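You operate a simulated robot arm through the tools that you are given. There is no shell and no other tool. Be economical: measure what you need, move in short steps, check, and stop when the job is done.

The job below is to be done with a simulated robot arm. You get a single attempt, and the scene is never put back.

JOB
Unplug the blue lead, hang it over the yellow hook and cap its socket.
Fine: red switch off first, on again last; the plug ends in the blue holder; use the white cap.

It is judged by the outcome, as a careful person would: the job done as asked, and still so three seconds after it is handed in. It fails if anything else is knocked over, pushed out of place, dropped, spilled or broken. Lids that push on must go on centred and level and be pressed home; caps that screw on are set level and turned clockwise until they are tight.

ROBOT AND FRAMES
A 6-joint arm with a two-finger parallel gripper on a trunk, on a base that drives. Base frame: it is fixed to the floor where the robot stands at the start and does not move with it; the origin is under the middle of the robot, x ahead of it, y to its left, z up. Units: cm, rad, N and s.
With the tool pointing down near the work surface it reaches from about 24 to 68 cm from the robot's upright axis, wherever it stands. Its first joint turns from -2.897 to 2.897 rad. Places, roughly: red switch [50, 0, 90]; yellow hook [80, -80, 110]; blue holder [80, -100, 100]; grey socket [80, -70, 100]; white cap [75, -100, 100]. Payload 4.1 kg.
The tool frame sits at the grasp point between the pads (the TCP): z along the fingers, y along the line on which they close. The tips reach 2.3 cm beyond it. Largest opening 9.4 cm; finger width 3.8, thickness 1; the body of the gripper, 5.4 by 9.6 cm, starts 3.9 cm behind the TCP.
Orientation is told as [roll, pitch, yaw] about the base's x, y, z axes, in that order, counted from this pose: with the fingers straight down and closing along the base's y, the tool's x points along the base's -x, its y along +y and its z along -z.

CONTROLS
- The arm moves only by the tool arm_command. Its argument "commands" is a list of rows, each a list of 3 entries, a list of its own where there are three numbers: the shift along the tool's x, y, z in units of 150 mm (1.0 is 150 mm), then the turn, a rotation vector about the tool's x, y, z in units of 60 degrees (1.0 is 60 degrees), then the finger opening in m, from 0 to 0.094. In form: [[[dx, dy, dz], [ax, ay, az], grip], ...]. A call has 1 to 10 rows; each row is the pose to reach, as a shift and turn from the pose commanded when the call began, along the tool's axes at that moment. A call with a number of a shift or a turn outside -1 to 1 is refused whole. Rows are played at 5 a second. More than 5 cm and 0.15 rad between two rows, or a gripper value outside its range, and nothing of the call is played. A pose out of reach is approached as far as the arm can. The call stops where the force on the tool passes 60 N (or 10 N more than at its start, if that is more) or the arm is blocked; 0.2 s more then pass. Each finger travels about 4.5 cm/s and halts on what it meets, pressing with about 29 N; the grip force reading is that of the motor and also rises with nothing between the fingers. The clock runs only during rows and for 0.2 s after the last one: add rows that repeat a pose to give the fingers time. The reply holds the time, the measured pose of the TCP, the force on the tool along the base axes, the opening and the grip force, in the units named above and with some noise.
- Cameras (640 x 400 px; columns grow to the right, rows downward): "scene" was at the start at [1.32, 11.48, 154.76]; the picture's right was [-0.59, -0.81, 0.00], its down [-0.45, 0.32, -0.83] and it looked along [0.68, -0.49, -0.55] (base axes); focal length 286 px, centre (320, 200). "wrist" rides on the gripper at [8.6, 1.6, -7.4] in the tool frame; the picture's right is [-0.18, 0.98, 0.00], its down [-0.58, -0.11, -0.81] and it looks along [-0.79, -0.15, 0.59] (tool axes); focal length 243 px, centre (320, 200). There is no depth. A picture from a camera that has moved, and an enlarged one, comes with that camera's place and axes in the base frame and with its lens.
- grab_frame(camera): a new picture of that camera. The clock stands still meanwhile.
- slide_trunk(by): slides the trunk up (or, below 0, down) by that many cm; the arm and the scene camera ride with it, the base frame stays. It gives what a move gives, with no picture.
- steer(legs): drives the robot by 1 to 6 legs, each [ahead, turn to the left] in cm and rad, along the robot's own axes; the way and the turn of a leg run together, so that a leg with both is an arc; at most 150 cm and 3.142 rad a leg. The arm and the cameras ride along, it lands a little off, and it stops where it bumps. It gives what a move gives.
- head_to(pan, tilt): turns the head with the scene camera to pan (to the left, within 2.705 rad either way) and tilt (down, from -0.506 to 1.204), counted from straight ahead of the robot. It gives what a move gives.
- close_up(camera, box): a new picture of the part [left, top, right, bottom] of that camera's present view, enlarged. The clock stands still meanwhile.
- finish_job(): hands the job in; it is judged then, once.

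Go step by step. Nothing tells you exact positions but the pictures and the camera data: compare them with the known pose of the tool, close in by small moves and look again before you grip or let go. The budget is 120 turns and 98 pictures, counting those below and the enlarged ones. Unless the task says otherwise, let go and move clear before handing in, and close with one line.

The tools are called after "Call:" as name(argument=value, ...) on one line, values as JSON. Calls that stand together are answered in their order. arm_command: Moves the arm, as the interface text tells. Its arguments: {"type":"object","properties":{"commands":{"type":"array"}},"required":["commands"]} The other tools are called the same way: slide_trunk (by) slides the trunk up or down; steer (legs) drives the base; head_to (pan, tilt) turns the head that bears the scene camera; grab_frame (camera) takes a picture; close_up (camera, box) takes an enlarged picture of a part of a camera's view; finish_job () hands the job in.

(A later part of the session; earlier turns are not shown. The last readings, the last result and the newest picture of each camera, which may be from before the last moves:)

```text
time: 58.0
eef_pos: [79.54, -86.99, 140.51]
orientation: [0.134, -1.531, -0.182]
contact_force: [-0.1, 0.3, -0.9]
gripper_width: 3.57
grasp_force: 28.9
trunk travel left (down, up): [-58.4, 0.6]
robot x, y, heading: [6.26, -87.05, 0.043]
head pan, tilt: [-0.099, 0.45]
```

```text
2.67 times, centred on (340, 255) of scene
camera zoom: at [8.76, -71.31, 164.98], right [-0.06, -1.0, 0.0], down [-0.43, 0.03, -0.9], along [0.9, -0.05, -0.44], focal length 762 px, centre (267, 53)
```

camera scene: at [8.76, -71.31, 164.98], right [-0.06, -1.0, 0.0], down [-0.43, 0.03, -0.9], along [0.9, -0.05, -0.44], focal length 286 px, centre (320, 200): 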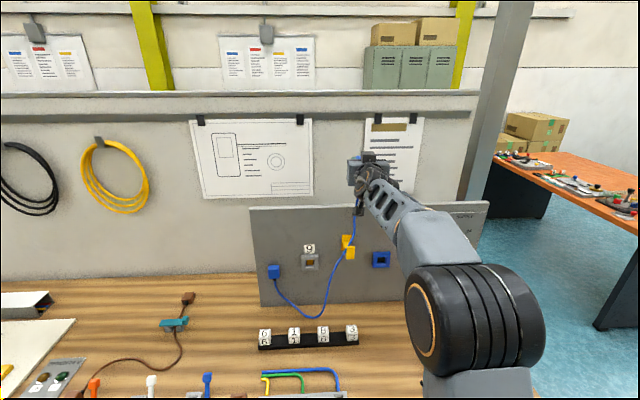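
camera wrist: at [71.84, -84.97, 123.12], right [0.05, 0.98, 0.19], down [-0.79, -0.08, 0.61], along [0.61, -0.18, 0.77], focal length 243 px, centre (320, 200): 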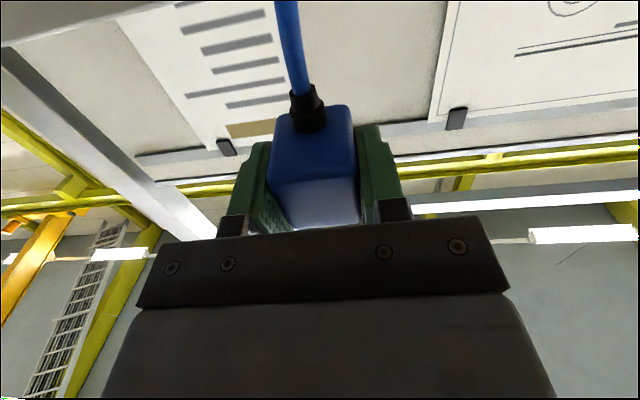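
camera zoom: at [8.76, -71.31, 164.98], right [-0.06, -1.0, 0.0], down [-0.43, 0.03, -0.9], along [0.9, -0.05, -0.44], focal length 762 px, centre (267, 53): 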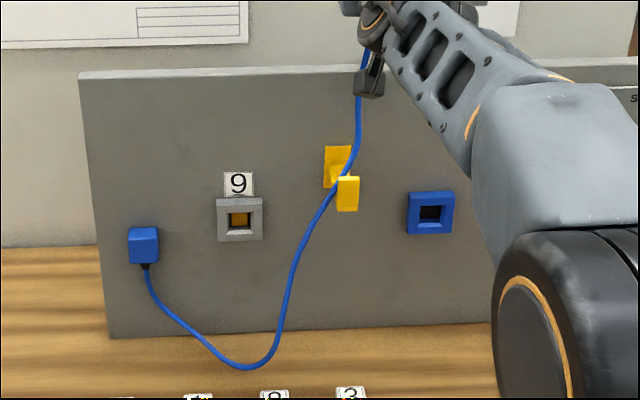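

The lead is already crossing between the hook's plate and upturned tip. I move the plug to the right of the hook and lower it so that the lead drapes over the arm.

Call:
arm_command(commands=[[[0, -0.15, -0.02], [0, 0, 0], 0.025], [[0.1, -0.3, -0.04], [0, 0, 0], 0.025], [[0.3, -0.4, -0.04], [0, 0, 0], 0.025], [[0.5, -0.45, -0.04], [0, 0, 0], 0.025], [[0.7, -0.5, -0.04], [0, 0, 0], 0.025], [[0.7, -0.5, -0.04], [0, 0, 0], 0.025]])

Call:
close_up(camera="scene", box=[260, 180, 420, 330])

Call:
grab_frame(camera="wrist")

```text
time: 59.5
eef_pos: [78.26, -87.38, 134.95]
orientation: [0.1, -1.527, -0.165]
contact_force: [0.1, 0.6, -1.2]
gripper_width: 3.52
grasp_force: 29.4
out of reach, approached as far as the arm can: row 2, 3, 4, 5, 6
trunk travel left (down, up): [-58.4, 0.6]
robot x, y, heading: [5.97, -87.3, 0.044]
head pan, tilt: [-0.099, 0.45]
```

```text
2.67 times, centred on (340, 255) of scene
camera zoom: at [8.75, -71.3, 164.98], right [-0.06, -1.0, 0.0], down [-0.43, 0.03, -0.9], along [0.9, -0.05, -0.44], focal length 762 px, centre (267, 53)
```

zoom: 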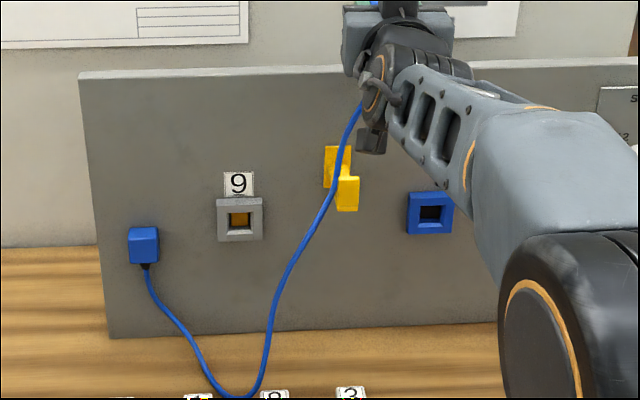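

```text
61 pictures are left
camera wrist: at [70.57, -85.25, 126.61], right [0.07, 0.98, 0.19], down [-0.79, -0.06, 0.62], along [0.61, -0.19, 0.77], focal length 243 px, centre (320, 200)
```

wrist: 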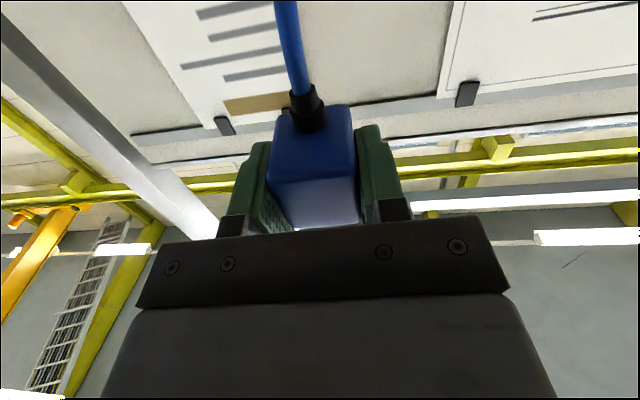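

The arm is stretched to its limit here; the robot needs to be nearer. I look down to check the clearance between the base and the bench.

Call:
head_to(pan=0.3, tilt=1.2)

Call:
grab_frame(camera="scene")

```text
time: 60.5
eef_pos: [78.27, -87.44, 134.95]
orientation: [0.102, -1.527, -0.166]
contact_force: [-0.6, 0.4, 0.2]
gripper_width: 3.59
grasp_force: 28.9
trunk travel left (down, up): [-58.4, 0.6]
robot x, y, heading: [6.09, -87.18, 0.043]
head pan, tilt: [0.3, 1.201]
```

```text
60 pictures are left
camera scene: at [4.84, -68.9, 159.17], right [0.33, -0.94, 0.0], down [-0.88, -0.31, -0.36], along [0.34, 0.12, -0.93], focal length 286 px, centre (320, 200)
```

scene: 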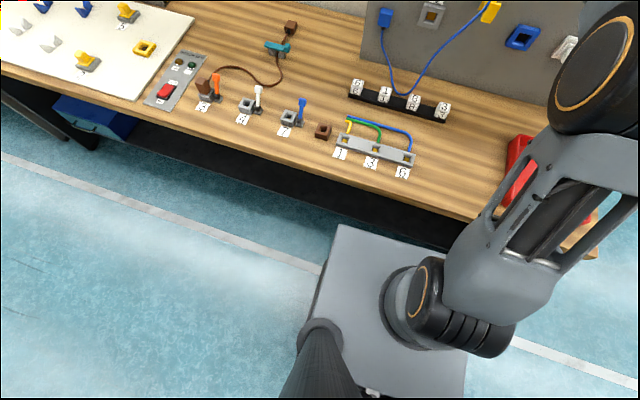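

There's over 10 cm between the robot's front and the bench edge. I drive ahead 5 cm (the plug is above the panel top), then check.

Call:
steer(legs=[[5, 0]])

Call:
head_to(pan=-0.1, tilt=0.45)

Call:
arm_command(commands=[[[0, -0.03, -0.13], [0, 0, 0], 0.025], [[0, -0.06, -0.27], [0, 0, 0], 0.025], [[0, -0.09, -0.4], [0, 0, 0], 0.025], [[0, -0.09, -0.4], [0, 0, 0], 0.025]])

Call:
close_up(camera="scene", box=[260, 180, 420, 330])

```text
time: 61.5
eef_pos: [83.55, -87.4, 134.95]
orientation: [0.098, -1.526, -0.163]
contact_force: [0.5, -0.6, -0.8]
gripper_width: 3.55
grasp_force: 28.8
trunk travel left (down, up): [-58.4, 0.6]
robot x, y, heading: [10.77, -86.83, 0.038]
head pan, tilt: [0.3, 1.201]
```

```text
time: 62.6
eef_pos: [83.28, -87.27, 134.93]
orientation: [0.1, -1.526, -0.166]
contact_force: [-1.1, 0.1, -1.3]
gripper_width: 3.59
grasp_force: 28.5
trunk travel left (down, up): [-58.4, 0.6]
robot x, y, heading: [10.97, -86.99, 0.04]
head pan, tilt: [-0.099, 0.45]
```

```text
time: 63.6
eef_pos: [77.37, -87.17, 135.55]
orientation: [0.089, -1.523, -0.162]
contact_force: [0.2, -0.7, -0.8]
gripper_width: 3.56
grasp_force: 29.0
out of reach, approached as far as the arm can: row 2, 3, 4
trunk travel left (down, up): [-58.4, 0.6]
robot x, y, heading: [11.49, -87.17, 0.041]
head pan, tilt: [-0.099, 0.45]
```

```text
2.67 times, centred on (340, 255) of scene
camera zoom: at [13.84, -71.11, 164.98], right [-0.06, -1.0, 0.0], down [-0.43, 0.03, -0.9], along [0.9, -0.05, -0.44], focal length 762 px, centre (267, 53)
```

zoom: 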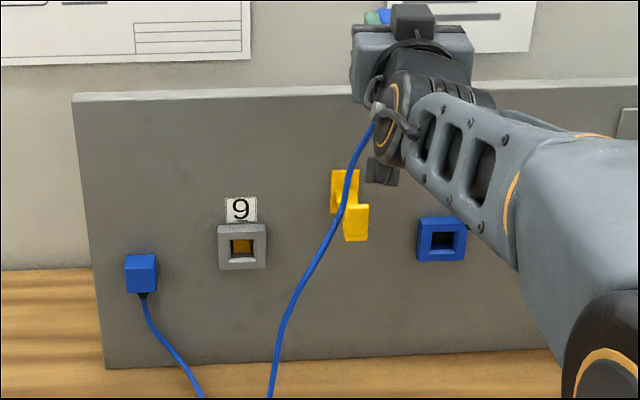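

The wrist cannot point straight ahead when the TCP is right of the robot's axis, so the robot must stand further right (y≈-113). Safest is to put the plug back in its socket, move the robot, and start again; I bring the plug back to the left first.

Call:
arm_command(commands=[[[0, 0.25, 0], [0, 0, 0], 0.025], [[0, 0.5, 0], [0, 0, 0], 0.025], [[0, 0.75, 0], [0, 0, 0], 0.025], [[0, 1, 0], [0, 0, 0], 0.025], [[0, 1, 0], [0, 0, 0], 0.025]])

```text
time: 64.8
eef_pos: [78.42, -72.29, 135.44]
orientation: [0.104, -1.526, -0.168]
contact_force: [-0.1, 0.3, -1.4]
gripper_width: 3.57
grasp_force: 28.9
trunk travel left (down, up): [-58.4, 0.6]
robot x, y, heading: [11.37, -87.26, 0.036]
head pan, tilt: [-0.099, 0.45]
```

I square the tool up again and lower in front of the socket.

Call:
arm_command(commands=[[[0.1, 0, -0.1], [-0.033, -0.023, 0], 0.025], [[0.3, 0, -0.15], [-0.067, -0.046, 0], 0.025], [[0.6, 0, -0.15], [-0.067, -0.046, 0], 0.025], [[0.9, 0, -0.15], [-0.067, -0.046, 0], 0.025], [[0.9, 0, -0.15], [-0.067, -0.046, 0], 0.025]])

```text
time: 66.0
eef_pos: [75.57, -71.97, 122.08]
orientation: [2.193, -1.563, -2.188]
contact_force: [0.4, 1.4, -0.7]
gripper_width: 3.56
grasp_force: 29.1
trunk travel left (down, up): [-58.4, 0.6]
robot x, y, heading: [11.08, -87.12, 0.038]
head pan, tilt: [-0.099, 0.45]
```

Call:
arm_command(commands=[[[0.33, -0.02, 0], [0, 0, 0], 0.025], [[0.66, -0.04, 0], [0, 0, 0], 0.025], [[1, -0.04, 0], [0, 0, 0], 0.025], [[1, -0.04, 0], [0, 0, 0], 0.025]])

Call:
arm_command(commands=[[[0.12, 0, 0], [0, 0, 0], 0.025], [[0.12, 0, 0.05], [0, 0, 0], 0.025], [[0.12, 0, 0.05], [0, 0, 0], 0.025]])

Call:
grab_frame(camera="wrist")

Call:
grab_frame(camera="scene")

```text
refused: row 3 steps farther than a row can; nothing moved
```

```text
time: 66.8
eef_pos: [76.24, -72.01, 120.51]
orientation: [2.149, -1.564, -2.141]
contact_force: [-0.3, -0.1, -0.9]
gripper_width: 3.56
grasp_force: 28.9
trunk travel left (down, up): [-58.4, 0.6]
robot x, y, heading: [11.01, -86.99, 0.041]
head pan, tilt: [-0.099, 0.45]
```

```text
58 pictures are left
camera wrist: at [68.88, -70.29, 111.73], right [-0.01, 0.98, 0.19], down [-0.81, -0.12, 0.58], along [0.59, -0.15, 0.79], focal length 243 px, centre (320, 200)
```

wrist: 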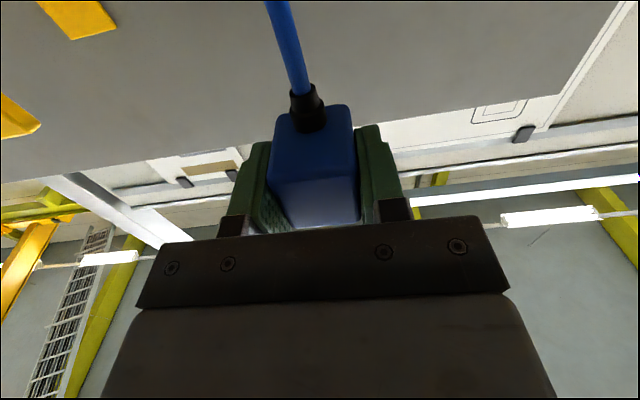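

```text
57 pictures are left
camera scene: at [13.83, -71.11, 164.98], right [-0.06, -1.0, 0.0], down [-0.43, 0.03, -0.9], along [0.9, -0.05, -0.44], focal length 286 px, centre (320, 200)
```

scene: 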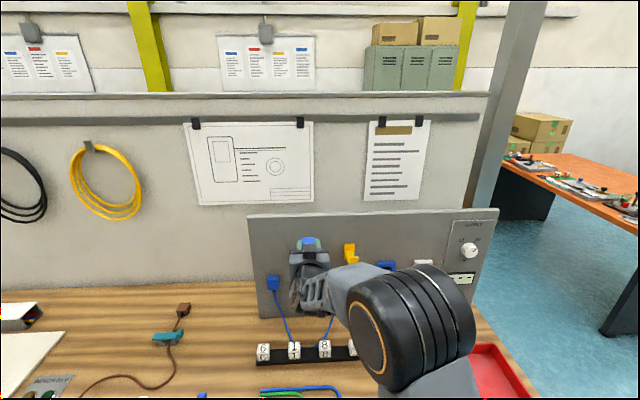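

The first call was refused, so I still need to lower 15.3 cm. I do it in smaller rows.

Call:
arm_command(commands=[[[0.3, -0.02, -0.03], [0, 0, 0], 0.025], [[0.6, -0.037, -0.03], [0, 0, 0], 0.025], [[0.9, -0.037, -0.03], [0, 0, 0], 0.025], [[1, -0.037, -0.03], [0, 0, 0], 0.025], [[1, -0.037, -0.03], [0, 0, 0], 0.025]])

Call:
grab_frame(camera="wrist")

Call:
close_up(camera="scene", box=[240, 225, 400, 370])

```text
time: 68.0
eef_pos: [75.96, -72.41, 105.46]
orientation: [2.216, -1.562, -2.213]
contact_force: [0.0, -0.6, -1.1]
gripper_width: 3.55
grasp_force: 29.3
trunk travel left (down, up): [-58.4, 0.6]
robot x, y, heading: [11.33, -87.02, 0.041]
head pan, tilt: [-0.099, 0.45]
```

```text
56 pictures are left
camera wrist: at [68.52, -70.74, 96.66], right [-0.01, 0.98, 0.19], down [-0.81, -0.12, 0.58], along [0.59, -0.15, 0.79], focal length 243 px, centre (320, 200)
```

wrist: 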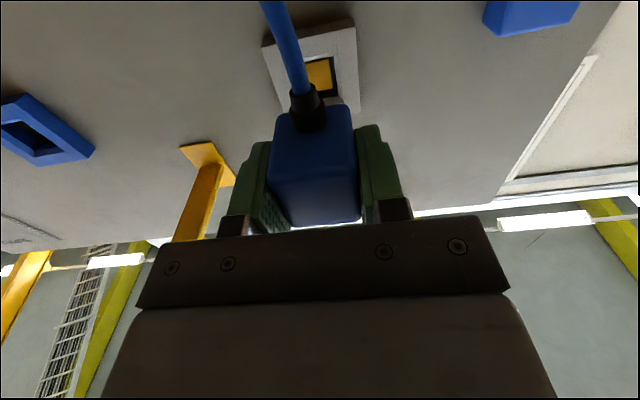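

```text
2.76 times, centred on (320, 298) of scene
camera zoom: at [13.82, -71.11, 164.98], right [-0.06, -1.0, 0.0], down [-0.43, 0.03, -0.9], along [0.9, -0.05, -0.44], focal length 788 px, centre (320, -69)
```

zoom: 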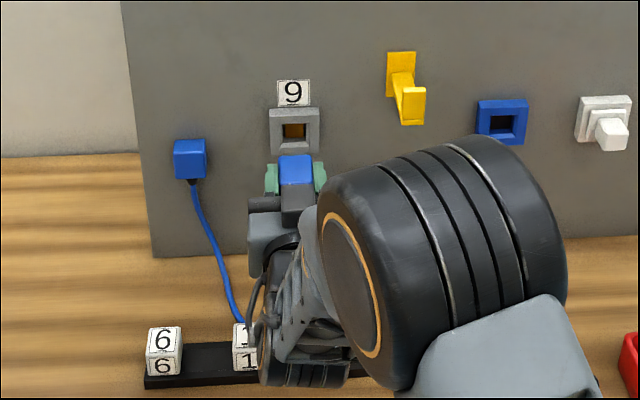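

Aligned with the open socket within about a millimetre. I push the plug back in gently.

Call:
arm_command(commands=[[[0.012, 0, 0.1], [0, 0, 0], 0.025], [[0.012, 0, 0.18], [0, 0, 0], 0.025], [[0.012, 0, 0.24], [0, 0, 0], 0.025], [[0.012, 0, 0.29], [0, 0, 0], 0.025], [[0.012, 0, 0.33], [0, 0, 0], 0.025], [[0.012, 0, 0.36], [0, 0, 0], 0.025], [[0.012, 0, 0.36], [0, 0, 0], 0.025]])

Call:
grab_frame(camera="wrist")

```text
time: 69.6
eef_pos: [81.25, -72.38, 105.37]
orientation: [2.253, -1.562, -2.248]
contact_force: [2.2, 0.0, 1.7]
gripper_width: 3.58
grasp_force: 28.8
trunk travel left (down, up): [-58.4, 0.6]
robot x, y, heading: [11.08, -86.92, 0.038]
head pan, tilt: [-0.099, 0.45]
```

```text
54 pictures are left
camera wrist: at [73.88, -70.76, 96.64], right [-0.01, 0.98, 0.19], down [-0.81, -0.12, 0.58], along [0.59, -0.15, 0.79], focal length 243 px, centre (320, 200)
```

wrist: 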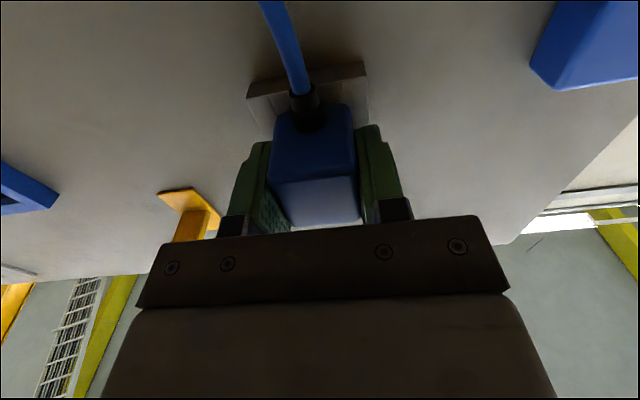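

Plug is seated. I release, back away, raise the arm, and drive the robot to y≈-113.

Call:
arm_command(commands=[[[0, 0, 0.01], [0, 0, 0], 0.025], [[0, 0, 0], [0, 0, 0], 0.045], [[0, 0, 0], [0, 0, 0], 0.06], [[0, 0, 0], [0, 0, 0], 0.07], [[0, 0, -0.15], [0, 0, 0], 0.07], [[0, 0, -0.4], [0, 0, 0], 0.07], [[0, 0, -0.7], [0, 0, 0], 0.07], [[0, 0, -1], [0, 0, 0], 0.07]])

Call:
arm_command(commands=[[[-0.3, 0, 0], [0, 0, 0], 0.07], [[-0.6, 0, -0.1], [0, 0, 0], 0.07], [[-0.9, 0, -0.2], [0, 0, 0], 0.07], [[-1, 0, -0.3], [0, 0, 0], 0.07]])

Call:
steer(legs=[[-10, 0], [0, -1.611], [27, 0], [0, 1.571], [10, 0]])

Call:
grab_frame(camera="scene")

```text
time: 71.4
eef_pos: [66.59, -71.46, 105.97]
orientation: [-1.864, -1.565, 1.861]
contact_force: [0.2, -0.3, -0.2]
gripper_width: 6.99
grasp_force: 0.0
out of reach, approached as far as the arm can: row 8
trunk travel left (down, up): [-58.4, 0.6]
robot x, y, heading: [11.11, -87.37, 0.04]
head pan, tilt: [-0.099, 0.45]
```

```text
time: 72.4
eef_pos: [62.51, -71.79, 121.01]
orientation: [2.154, -1.564, -2.15]
contact_force: [0.0, -0.8, 0.0]
gripper_width: 7.01
grasp_force: 0.0
trunk travel left (down, up): [-58.4, 0.6]
robot x, y, heading: [11.36, -86.79, 0.034]
head pan, tilt: [-0.099, 0.45]
```

```text
time: 83.4
eef_pos: [63.75, -101.18, 120.97]
orientation: [2.077, -1.564, -2.106]
contact_force: [0.1, -0.8, 0.0]
gripper_width: 7.01
grasp_force: 0.0
trunk travel left (down, up): [-58.4, 0.6]
robot x, y, heading: [11.92, -114.36, -0.001]
head pan, tilt: [-0.099, 0.45]
```

```text
53 pictures are left
camera scene: at [15.18, -98.71, 164.98], right [-0.1, -1.0, 0.0], down [-0.43, 0.04, -0.9], along [0.9, -0.09, -0.44], focal length 286 px, centre (320, 200)
```

scene: 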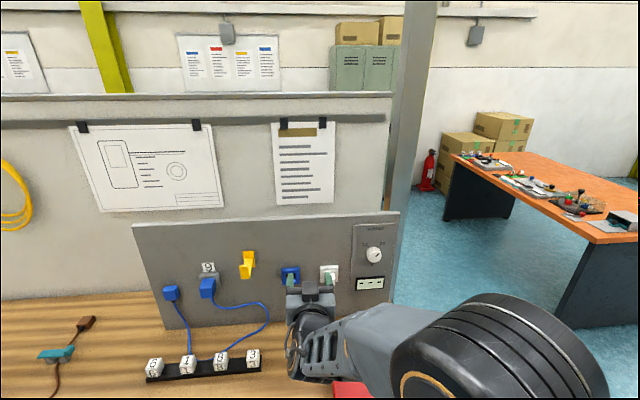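

Robot stands at y≈-114. I move the gripper back in front of the plug.

Call:
arm_command(commands=[[[0.1, 0.3, 0], [-0.014, 0, 0], 0.07], [[0.25, 0.6, 0], [-0.028, 0, 0], 0.07], [[0.4, 0.8, 0], [-0.028, 0, 0], 0.07], [[0.55, 1, 0.05], [-0.028, 0, 0], 0.07], [[0.55, 1, 0.05], [-0.028, 0, 0], 0.07]])

Call:
arm_command(commands=[[[0.15, 0.27, 0.05], [0, 0, 0], 0.07], [[0.3, 0.54, 0.1], [0, 0, 0], 0.07], [[0.5, 0.8, 0.2], [0, 0, 0], 0.07], [[0.5, 0.913, 0.4], [0, 0, 0], 0.07], [[0.5, 0.913, 0.4], [0, 0, 0], 0.07]])

Call:
grab_frame(camera="wrist")

Call:
grab_frame(camera="scene")

```text
refused: row 2 steps farther than a row can; nothing moved
```

```text
refused: row 3 steps farther than a row can; nothing moved
```

```text
52 pictures are left
camera wrist: at [56.43, -99.3, 112.19], right [0.03, 0.98, 0.19], down [-0.81, -0.09, 0.58], along [0.58, -0.17, 0.79], focal length 243 px, centre (320, 200)
```

wrist: 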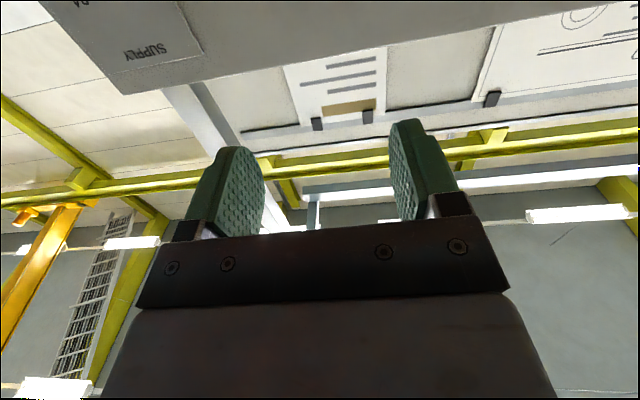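

```text
51 pictures are left
camera scene: at [15.18, -98.71, 164.98], right [-0.1, -1.0, 0.0], down [-0.43, 0.04, -0.9], along [0.9, -0.09, -0.44], focal length 286 px, centre (320, 200)
```

scene: 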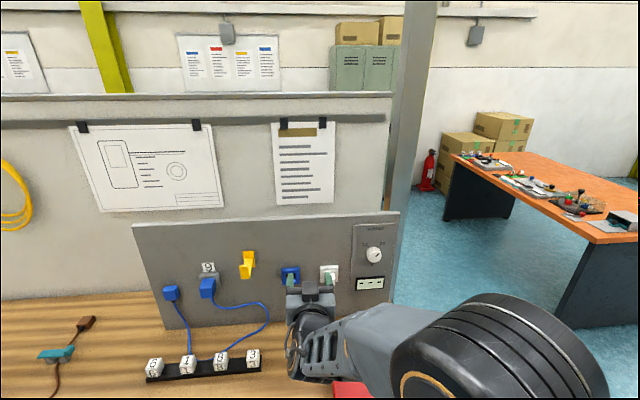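

Those rows were too long; nothing moved. I resend with shorter rows.

Call:
arm_command(commands=[[[0.1, 0.27, 0], [-0.014, 0, 0], 0.07], [[0.2, 0.54, 0], [-0.028, 0, 0], 0.07], [[0.3, 0.8, 0], [-0.028, 0, 0], 0.07], [[0.45, 1, 0], [-0.028, 0, 0], 0.07], [[0.45, 1, 0], [-0.028, 0, 0], 0.07]])

Call:
arm_command(commands=[[[0.14, 0.26, 0.05], [0, 0, 0], 0.07], [[0.28, 0.52, 0.1], [0, 0, 0], 0.07], [[0.42, 0.76, 0.2], [0, 0, 0], 0.07], [[0.6, 0.913, 0.35], [0, 0, 0], 0.07], [[0.6, 0.913, 0.4], [0, 0, 0], 0.07]])

Call:
grab_frame(camera="wrist")

Call:
close_up(camera="scene", box=[120, 210, 320, 390])

```text
time: 84.6
eef_pos: [64.38, -86.3, 114.29]
orientation: [2.226, -1.565, -2.231]
contact_force: [-0.5, -0.7, 0.6]
gripper_width: 7.0
grasp_force: 0.0
trunk travel left (down, up): [-58.4, 0.6]
robot x, y, heading: [11.71, -114.87, 0.003]
head pan, tilt: [-0.099, 0.45]
```

```text
time: 85.8
eef_pos: [70.26, -72.52, 105.28]
orientation: [2.146, -1.564, -2.153]
contact_force: [0.7, -0.6, -0.8]
gripper_width: 7.0
grasp_force: 0.0
trunk travel left (down, up): [-58.4, 0.6]
robot x, y, heading: [11.88, -114.75, -0.004]
head pan, tilt: [-0.099, 0.45]
```

```text
50 pictures are left
camera wrist: at [62.8, -70.67, 96.56], right [0.0, 0.98, 0.19], down [-0.81, -0.11, 0.58], along [0.59, -0.16, 0.79], focal length 243 px, centre (320, 200)
```

wrist: 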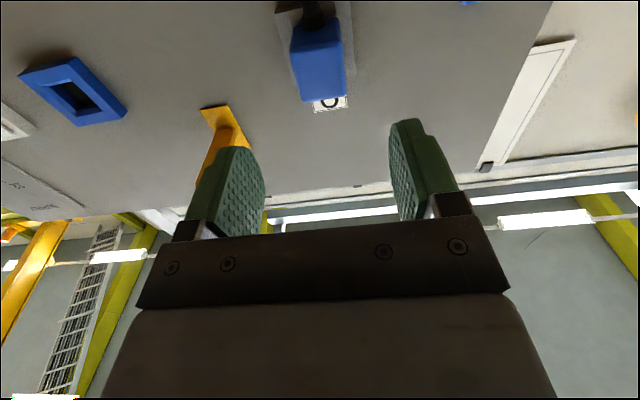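

```text
2.22 times, centred on (220, 300) of scene
camera zoom: at [15.07, -98.7, 164.98], right [-0.1, -1.0, 0.0], down [-0.43, 0.04, -0.9], along [0.9, -0.09, -0.44], focal length 635 px, centre (542, -22)
```

zoom: 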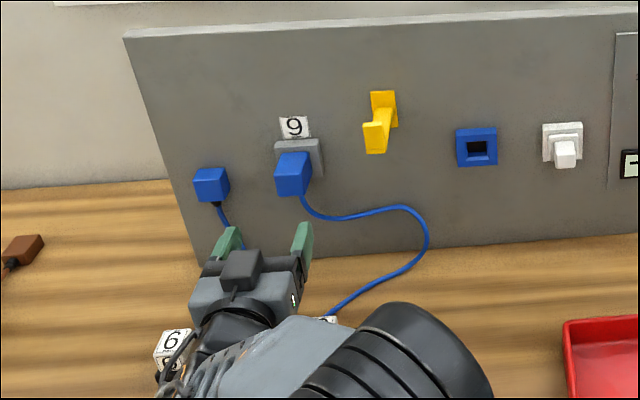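

Position matches the earlier grasp line. I advance, close and pull the plug out again.

Call:
arm_command(commands=[[[0, 0, 0.25], [0, 0, 0], 0.07], [[0, 0, 0.5], [0, 0, 0], 0.07], [[0, 0, 0.73], [0, 0, 0], 0.07], [[0, 0, 0.73], [0, 0, 0], 0.07], [[0, 0, 0.73], [0, 0, 0], 0.05], [[0, 0, 0.73], [0, 0, 0], 0.04], [[0, 0, 0.73], [0, 0, 0], 0.03], [[0, 0, 0.73], [0, 0, 0], 0.025], [[0, 0, 0.73], [0, 0, 0], 0.025]])

Call:
arm_command(commands=[[[0, 0, -0.05], [0, 0, 0], 0.025], [[0, 0, -0.1], [0, 0, 0], 0.025], [[0, 0, -0.17], [0, 0, 0], 0.025], [[0, 0, -0.25], [0, 0, 0], 0.025], [[0, 0, -0.33], [0, 0, 0], 0.025], [[-0.25, 0, -0.33], [0, 0, 0], 0.025], [[-0.5, 0, -0.33], [0, 0, 0], 0.025], [[-0.75, 0, -0.33], [0, 0, 0], 0.025], [[-1, 0, -0.33], [0, 0, 0], 0.025], [[-1, 0, -0.33], [0, 0, 0], 0.025]])

Call:
grab_frame(camera="scene")

```text
time: 87.8
eef_pos: [81.28, -72.44, 105.32]
orientation: [2.287, -1.563, -2.288]
contact_force: [1.7, 6.7, 1.5]
gripper_width: 3.58
grasp_force: 29.1
trunk travel left (down, up): [-58.4, 0.6]
robot x, y, heading: [12.19, -114.58, -0.001]
head pan, tilt: [-0.099, 0.45]
```

```text
time: 90.0
eef_pos: [76.01, -72.54, 120.53]
orientation: [2.195, -1.563, -2.199]
contact_force: [1.0, -0.6, -1.8]
gripper_width: 3.58
grasp_force: 28.7
trunk travel left (down, up): [-58.4, 0.6]
robot x, y, heading: [11.9, -114.33, 0.0]
head pan, tilt: [-0.099, 0.45]
```

```text
48 pictures are left
camera scene: at [15.07, -98.68, 164.98], right [-0.1, -1.0, 0.0], down [-0.43, 0.04, -0.9], along [0.9, -0.09, -0.44], focal length 286 px, centre (320, 200)
```

scene: 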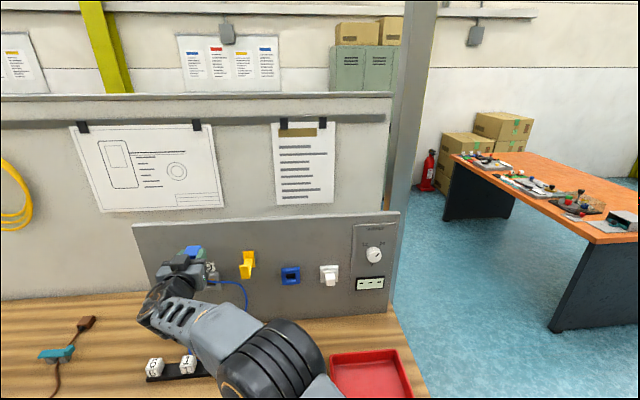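

The plug is out. I raise it straight up to about z≈140 so the lead hangs clear on the left of the hook.

Call:
arm_command(commands=[[[-0.25, 0.05, 0], [0, 0, 0], 0.025], [[-0.5, 0.1, 0], [0, 0, 0], 0.025], [[-0.75, 0.1, 0.05], [0, 0, 0], 0.025], [[-1, 0.1, 0.1], [0, 0, 0], 0.025], [[-1, 0.1, 0.1], [0, 0, 0], 0.025]])

Call:
arm_command(commands=[[[-0.2, -0.2, 0.05], [0, 0, 0], 0.025], [[-0.33, -0.45, 0.1], [0, 0, 0], 0.025], [[-0.33, -0.7, 0.1], [0, 0, 0], 0.025], [[-0.33, -0.7, 0.1], [0, 0, 0], 0.025]])

Call:
close_up(camera="scene", box=[120, 180, 360, 390])

```text
time: 91.2
eef_pos: [77.78, -71.18, 135.53]
orientation: [2.205, -1.565, -2.204]
contact_force: [-0.2, 0.3, -1.1]
gripper_width: 3.56
grasp_force: 29.8
trunk travel left (down, up): [-58.4, 0.6]
robot x, y, heading: [11.77, -114.32, -0.001]
head pan, tilt: [-0.099, 0.45]
```

```text
time: 92.2
eef_pos: [79.01, -81.48, 140.26]
orientation: [2.162, -1.563, -2.164]
contact_force: [-0.6, 0.0, -0.7]
gripper_width: 3.6
grasp_force: 28.8
trunk travel left (down, up): [-58.4, 0.6]
robot x, y, heading: [11.75, -114.58, 0.006]
head pan, tilt: [-0.099, 0.45]
```

```text
1.90 times, centred on (240, 285) of scene
camera zoom: at [15.08, -98.67, 164.97], right [-0.1, -1.0, 0.0], down [-0.43, 0.04, -0.9], along [0.9, -0.09, -0.44], focal length 544 px, centre (472, 38)
```

zoom: 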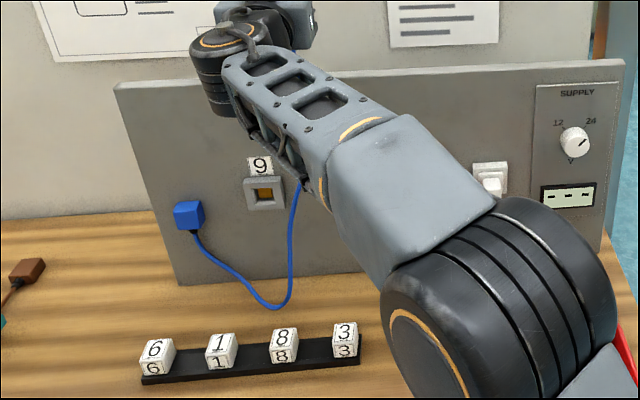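

The lead hangs free. I move right to y≈-89 at this height and look again.

Call:
arm_command(commands=[[[0, -0.25, 0], [0, 0, 0], 0.025], [[0, -0.5, 0], [0, 0, 0], 0.025], [[0, -0.5, 0], [0, 0, 0], 0.025]])

Call:
close_up(camera="scene", box=[140, 190, 300, 340])

```text
time: 93.0
eef_pos: [79.27, -89.15, 140.24]
orientation: [2.168, -1.562, -2.171]
contact_force: [0.7, 0.3, -1.4]
gripper_width: 3.57
grasp_force: 28.5
trunk travel left (down, up): [-58.4, 0.6]
robot x, y, heading: [12.28, -114.37, 0.005]
head pan, tilt: [-0.099, 0.45]
```

```text
2.67 times, centred on (220, 265) of scene
camera zoom: at [15.07, -98.68, 164.98], right [-0.1, -1.0, 0.0], down [-0.43, 0.04, -0.9], along [0.9, -0.09, -0.44], focal length 762 px, centre (587, 27)
```

zoom: 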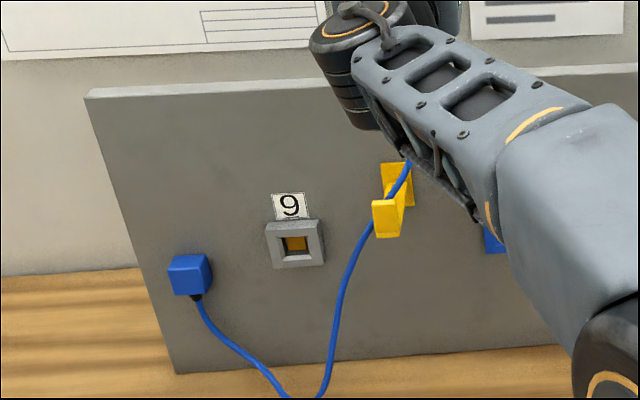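

The lead passes over the hook arm, behind its upturned tip. I carry the plug right and lower it toward the holder, watching the lead.

Call:
arm_command(commands=[[[0.15, -0.12, 0], [0, 0, 0], 0.025], [[0.4, -0.2, 0], [0, 0, 0], 0.025], [[0.65, -0.3, 0], [0, 0, 0], 0.025], [[0.9, -0.38, -0.02], [0, 0, 0], 0.025], [[1, -0.42, -0.03], [0, 0, 0], 0.025], [[1, -0.42, -0.03], [0, 0, 0], 0.025]])

Call:
close_up(camera="scene", box=[140, 190, 340, 360])

Call:
grab_frame(camera="wrist")

```text
time: 94.4
eef_pos: [78.48, -95.59, 125.15]
orientation: [2.217, -1.564, -2.222]
contact_force: [0.3, 0.7, -1.5]
gripper_width: 3.55
grasp_force: 28.9
trunk travel left (down, up): [-58.4, 0.6]
robot x, y, heading: [12.23, -114.53, -0.006]
head pan, tilt: [-0.099, 0.45]
```

```text
2.35 times, centred on (240, 275) of scene
camera zoom: at [15.06, -98.7, 164.98], right [-0.1, -1.0, 0.0], down [-0.43, 0.04, -0.9], along [0.9, -0.09, -0.44], focal length 672 px, centre (508, 24)
```

zoom: 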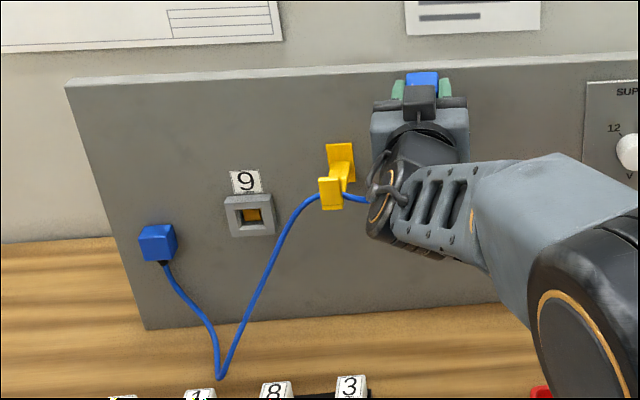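

```text
44 pictures are left
camera wrist: at [71.08, -93.86, 116.42], right [0.0, 0.98, 0.19], down [-0.81, -0.11, 0.58], along [0.59, -0.16, 0.79], focal length 243 px, centre (320, 200)
```

wrist: 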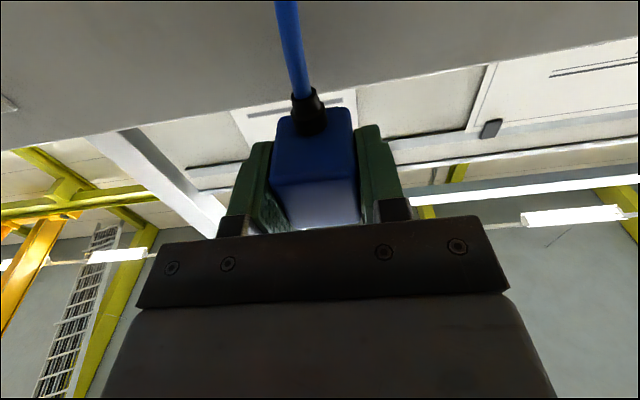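

I zoom in on the hook to see whether the lead is over or under its arm.

Call:
close_up(camera="scene", box=[220, 240, 300, 290])

```text
8.00 times, centred on (260, 265) of scene
camera zoom: at [15.06, -98.7, 164.98], right [-0.1, -1.0, 0.0], down [-0.43, 0.04, -0.9], along [0.9, -0.09, -0.44], focal length 2285 px, centre (800, -320)
```

zoom: 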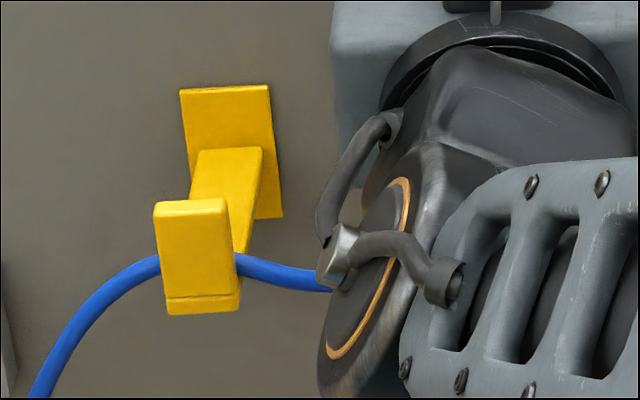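

The lead peaks at the hook, resting over its arm behind the tip. I lower the plug to holder height, keeping it clear of the holder.

Call:
arm_command(commands=[[[0.25, -0.02, -0.05], [0, 0, 0], 0.025], [[0.5, -0.04, -0.1], [0, 0, 0], 0.025], [[0.75, -0.04, -0.17], [0, 0, 0], 0.025], [[1, -0.04, -0.23], [0, 0, 0], 0.025], [[1, -0.04, -0.23], [0, 0, 0], 0.025]])

Call:
arm_command(commands=[[[0.15, 0, 0], [0, 0, 0], 0.025], [[0.3, 0, 0], [0, 0, 0], 0.025], [[0.3, 0, 0], [0, 0, 0], 0.025]])

Call:
grab_frame(camera="wrist")

Call:
close_up(camera="scene", box=[200, 220, 360, 340])

```text
time: 95.6
eef_pos: [75.12, -96.11, 110.03]
orientation: [2.246, -1.562, -2.25]
contact_force: [0.8, 0.5, 0.3]
gripper_width: 3.57
grasp_force: 28.8
trunk travel left (down, up): [-58.4, 0.6]
robot x, y, heading: [11.99, -114.11, -0.004]
head pan, tilt: [-0.099, 0.45]
```

```text
time: 96.4
eef_pos: [75.24, -95.83, 105.68]
orientation: [2.181, -1.564, -2.184]
contact_force: [0.2, -0.7, -0.7]
gripper_width: 3.57
grasp_force: 28.7
trunk travel left (down, up): [-58.4, 0.6]
robot x, y, heading: [12.0, -114.44, 0.001]
head pan, tilt: [-0.099, 0.45]
```

```text
42 pictures are left
camera wrist: at [67.83, -94.23, 97.0], right [0.0, 0.98, 0.19], down [-0.81, -0.11, 0.58], along [0.59, -0.16, 0.79], focal length 243 px, centre (320, 200)
```

wrist: 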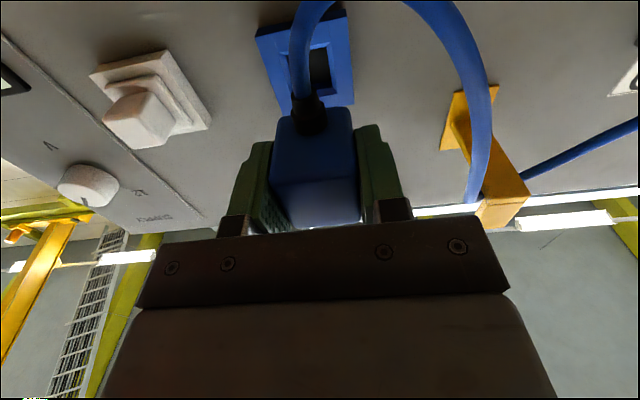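

```text
3.33 times, centred on (280, 280) of scene
camera zoom: at [15.06, -98.7, 164.98], right [-0.1, -1.0, 0.0], down [-0.43, 0.04, -0.9], along [0.9, -0.09, -0.44], focal length 952 px, centre (453, -67)
```

zoom: 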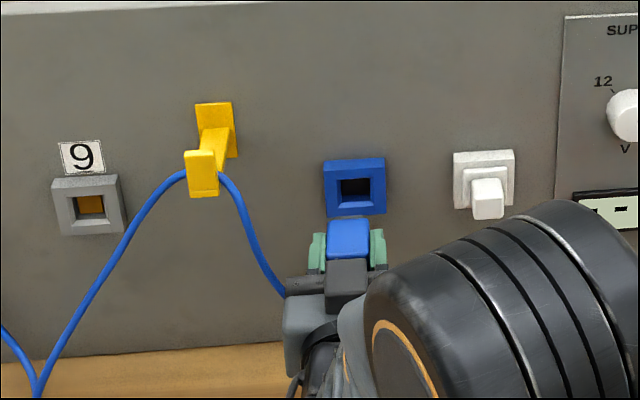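

The lead drapes properly over the hook. I zoom on the holder to fine-align the plug.

Call:
close_up(camera="wrist", box=[230, 0, 390, 130])

Call:
close_up(camera="scene", box=[270, 255, 330, 305])

```text
3.08 times, centred on (310, 65) of wrist
camera zoom: at [67.83, -94.23, 97.0], right [0.0, 0.98, 0.19], down [-0.81, -0.11, 0.58], along [0.59, -0.16, 0.79], focal length 746 px, centre (351, 615)
```

zoom: 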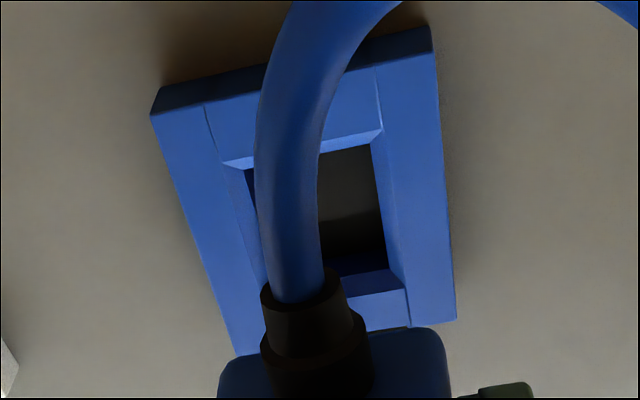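

```text
8.00 times, centred on (300, 280) of scene
camera zoom: at [15.06, -98.7, 164.98], right [-0.1, -1.0, 0.0], down [-0.43, 0.04, -0.9], along [0.9, -0.09, -0.44], focal length 2285 px, centre (480, -440)
```

zoom: 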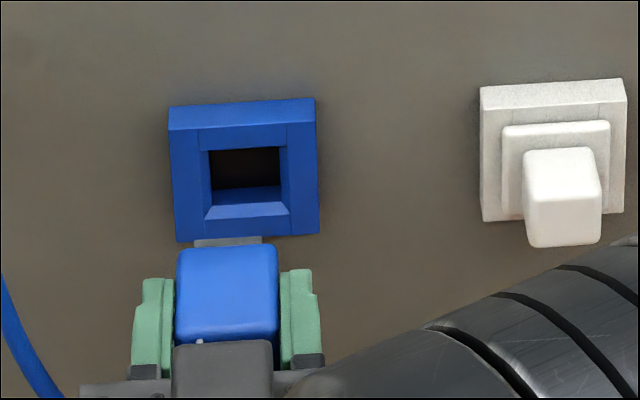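

Combined views: holder centre ≈(84.5,-96.5,105.0); plug centre is ≈0.5 cm left and ≈0.6 cm high of it. I correct and come closer.

Call:
arm_command(commands=[[[0.04, -0.033, 0.03], [0, 0, 0], 0.025], [[0.04, -0.033, 0.1], [0, 0, 0], 0.025], [[0.04, -0.033, 0.1], [0, 0, 0], 0.025]])

Call:
close_up(camera="wrist", box=[230, 0, 390, 130])

Call:
close_up(camera="scene", box=[270, 255, 330, 305])

```text
time: 97.2
eef_pos: [76.59, -96.43, 105.13]
orientation: [2.202, -1.564, -2.206]
contact_force: [-0.9, -0.2, -0.8]
gripper_width: 3.55
grasp_force: 28.7
trunk travel left (down, up): [-58.4, 0.6]
robot x, y, heading: [11.53, -114.34, 0.001]
head pan, tilt: [-0.099, 0.45]
```

```text
3.08 times, centred on (310, 65) of wrist
camera zoom: at [69.31, -94.78, 96.38], right [0.0, 0.98, 0.19], down [-0.81, -0.11, 0.58], along [0.59, -0.16, 0.79], focal length 746 px, centre (351, 615)
```

zoom: 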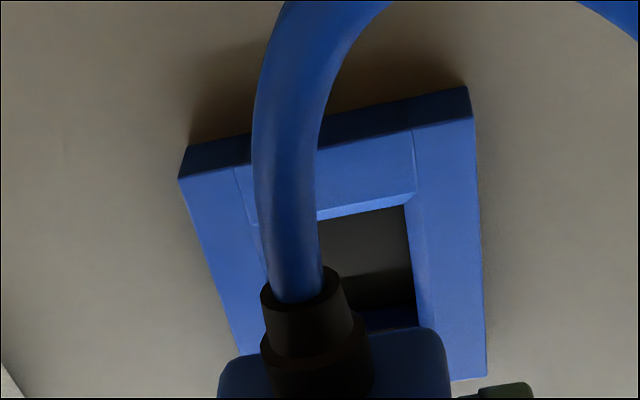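

```text
8.00 times, centred on (300, 280) of scene
camera zoom: at [15.06, -98.7, 164.98], right [-0.1, -1.0, 0.0], down [-0.43, 0.04, -0.9], along [0.9, -0.09, -0.44], focal length 2285 px, centre (480, -440)
```

zoom: 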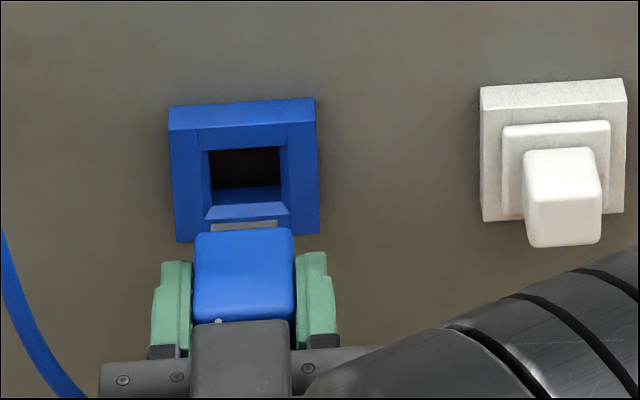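

Laterally aligned within a millimetre. I insert slowly, watching force.

Call:
arm_command(commands=[[[0, -0.005, 0.07], [0, 0, 0], 0.025], [[0, -0.005, 0.12], [0, 0, 0], 0.025], [[0, -0.005, 0.16], [0, 0, 0], 0.025], [[0, -0.005, 0.2], [0, 0, 0], 0.025], [[0, -0.005, 0.2], [0, 0, 0], 0.025]])

Call:
close_up(camera="wrist", box=[230, 0, 390, 130])

Call:
close_up(camera="scene", box=[270, 255, 330, 305])

```text
time: 98.4
eef_pos: [79.78, -96.46, 105.25]
orientation: [2.199, -1.563, -2.202]
contact_force: [0.4, 0.3, 0.2]
gripper_width: 3.57
grasp_force: 29.4
trunk travel left (down, up): [-58.4, 0.6]
robot x, y, heading: [12.0, -114.45, 0.007]
head pan, tilt: [-0.099, 0.45]
```

```text
3.08 times, centred on (310, 65) of wrist
camera zoom: at [72.45, -94.86, 96.42], right [0.0, 0.98, 0.19], down [-0.81, -0.11, 0.58], along [0.59, -0.15, 0.79], focal length 746 px, centre (351, 615)
```

zoom: 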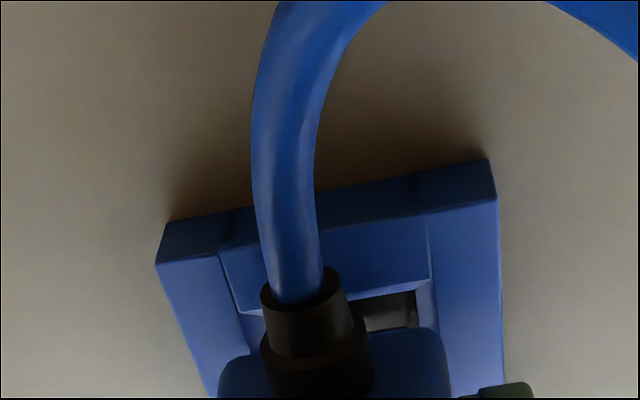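

```text
8.00 times, centred on (300, 280) of scene
camera zoom: at [15.06, -98.7, 164.98], right [-0.1, -1.0, 0.0], down [-0.43, 0.04, -0.9], along [0.9, -0.09, -0.44], focal length 2285 px, centre (480, -440)
```

zoom: 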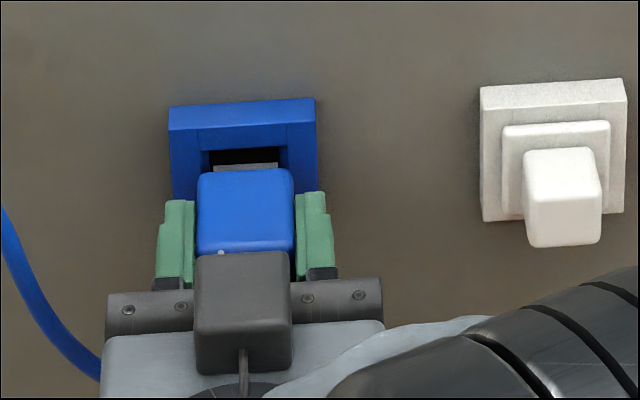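

The blade is entering the opening with no force. I push on to seat it.

Call:
arm_command(commands=[[[0, 0, 0.03], [0, 0, 0], 0.025], [[0, 0, 0.06], [0, 0, 0], 0.025], [[0, 0, 0.09], [0, 0, 0], 0.025], [[0, 0, 0.11], [0, 0, 0], 0.025], [[0, 0, 0.13], [0, 0, 0], 0.025], [[0, 0, 0.13], [0, 0, 0], 0.025]])

Call:
close_up(camera="wrist", box=[230, 0, 390, 130])

Call:
close_up(camera="scene", box=[210, 235, 330, 315])

```text
time: 99.8
eef_pos: [81.39, -96.6, 105.18]
orientation: [2.088, -1.563, -2.094]
contact_force: [-24.7, -6.2, -4.2]
gripper_width: 3.6
grasp_force: 29.4
trunk travel left (down, up): [-58.4, 0.6]
robot x, y, heading: [11.29, -114.51, 0.0]
head pan, tilt: [-0.099, 0.45]
```

```text
3.08 times, centred on (310, 65) of wrist
camera zoom: at [74.03, -94.86, 96.43], right [0.0, 0.98, 0.19], down [-0.81, -0.11, 0.58], along [0.59, -0.16, 0.79], focal length 746 px, centre (351, 615)
```

zoom: 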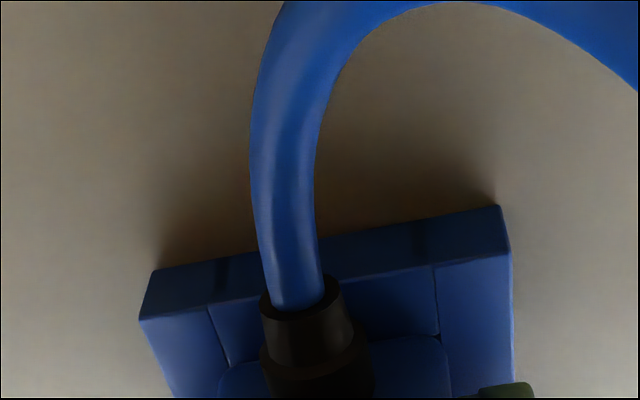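

```text
5.00 times, centred on (270, 275) of scene
camera zoom: at [14.68, -98.79, 164.99], right [-0.1, -1.0, 0.0], down [-0.43, 0.04, -0.9], along [0.9, -0.09, -0.43], focal length 1428 px, centre (570, -175)
```

zoom: 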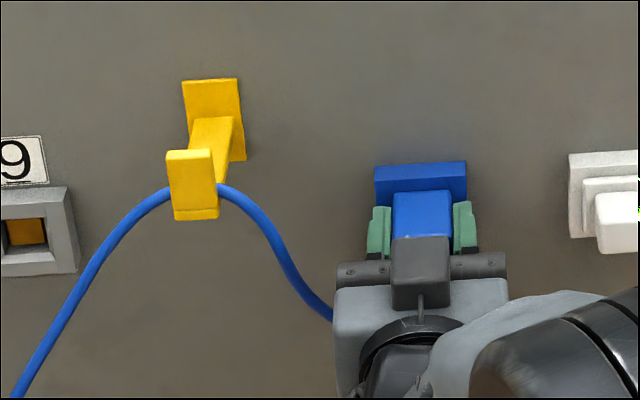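

It's seated (contact force ~25 N, TCP at the expected depth). I release and back away straight.

Call:
arm_command(commands=[[[0, 0, -0.015], [0, 0, 0], 0.036], [[0, 0, -0.015], [0, 0, 0], 0.05], [[0, 0, -0.015], [0, 0, 0], 0.06], [[0, 0, -0.015], [0, 0, 0], 0.06], [[0, 0, -0.15], [0, 0, 0], 0.06], [[0, 0, -0.4], [0, 0, 0], 0.06], [[0, 0, -0.7], [0, 0, 0], 0.06], [[0, 0, -0.7], [0, 0, 0], 0.06]])

Call:
grab_frame(camera="wrist")

Call:
close_up(camera="scene", box=[140, 220, 360, 350])

```text
time: 101.6
eef_pos: [71.13, -96.33, 105.07]
orientation: [2.226, -1.566, -2.233]
contact_force: [-0.9, -0.1, 0.4]
gripper_width: 6.0
grasp_force: 0.0
trunk travel left (down, up): [-58.4, 0.6]
robot x, y, heading: [11.89, -114.5, 0.0]
head pan, tilt: [-0.099, 0.45]
```

```text
32 pictures are left
camera wrist: at [63.66, -94.64, 96.35], right [0.0, 0.98, 0.19], down [-0.81, -0.11, 0.58], along [0.59, -0.16, 0.79], focal length 243 px, centre (320, 200)
```

wrist: 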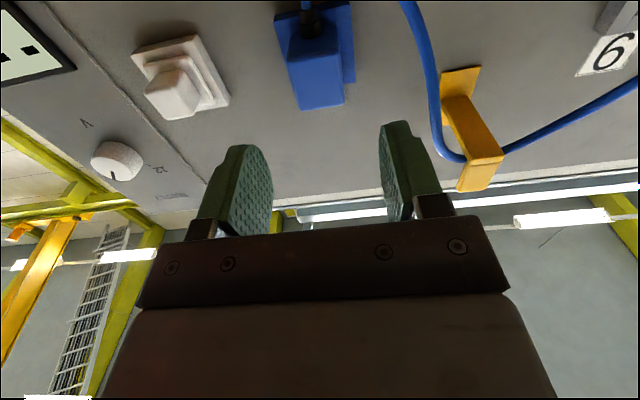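

```text
2.91 times, centred on (250, 285) of scene
camera zoom: at [15.05, -98.7, 164.98], right [-0.1, -1.0, 0.0], down [-0.43, 0.04, -0.9], along [0.9, -0.09, -0.44], focal length 831 px, centre (524, -47)
```

zoom: 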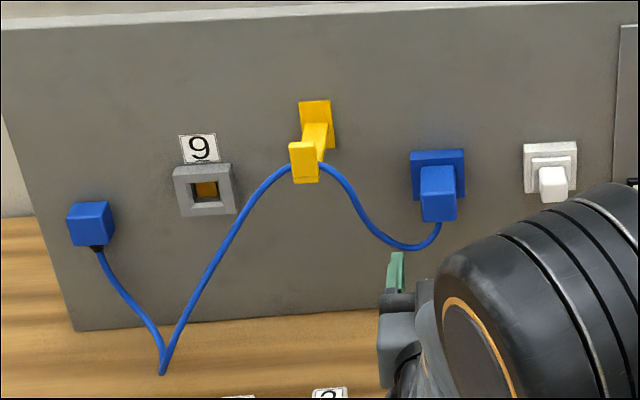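

The plug is in the holder and the lead hangs over the hook. Next is the white cap; I zoom in on it with both cameras.

Call:
close_up(camera="wrist", box=[110, 15, 250, 135])

Call:
close_up(camera="scene", box=[305, 255, 355, 295])

```text
3.33 times, centred on (180, 75) of wrist
camera zoom: at [63.66, -94.64, 96.35], right [0.0, 0.98, 0.19], down [-0.81, -0.11, 0.58], along [0.59, -0.16, 0.79], focal length 809 px, centre (787, 617)
```

zoom: 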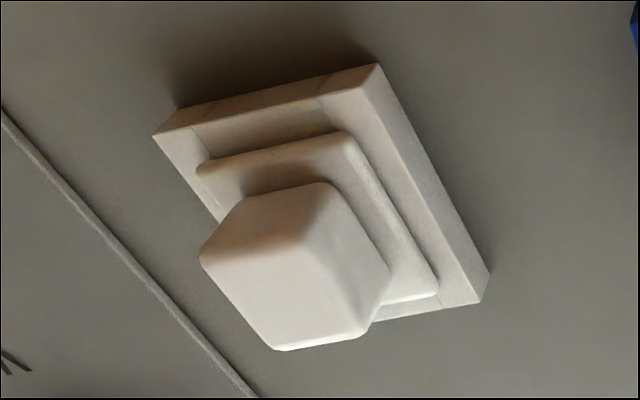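

```text
10.00 times, centred on (330, 275) of scene
camera zoom: at [15.05, -98.7, 164.98], right [-0.1, -1.0, 0.0], down [-0.43, 0.04, -0.9], along [0.9, -0.09, -0.44], focal length 2856 px, centre (220, -550)
```

zoom: 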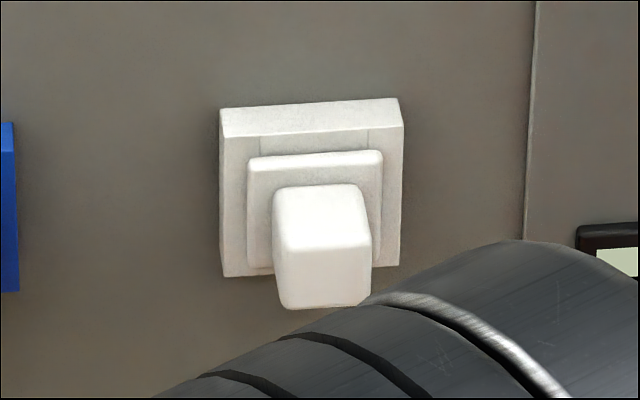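

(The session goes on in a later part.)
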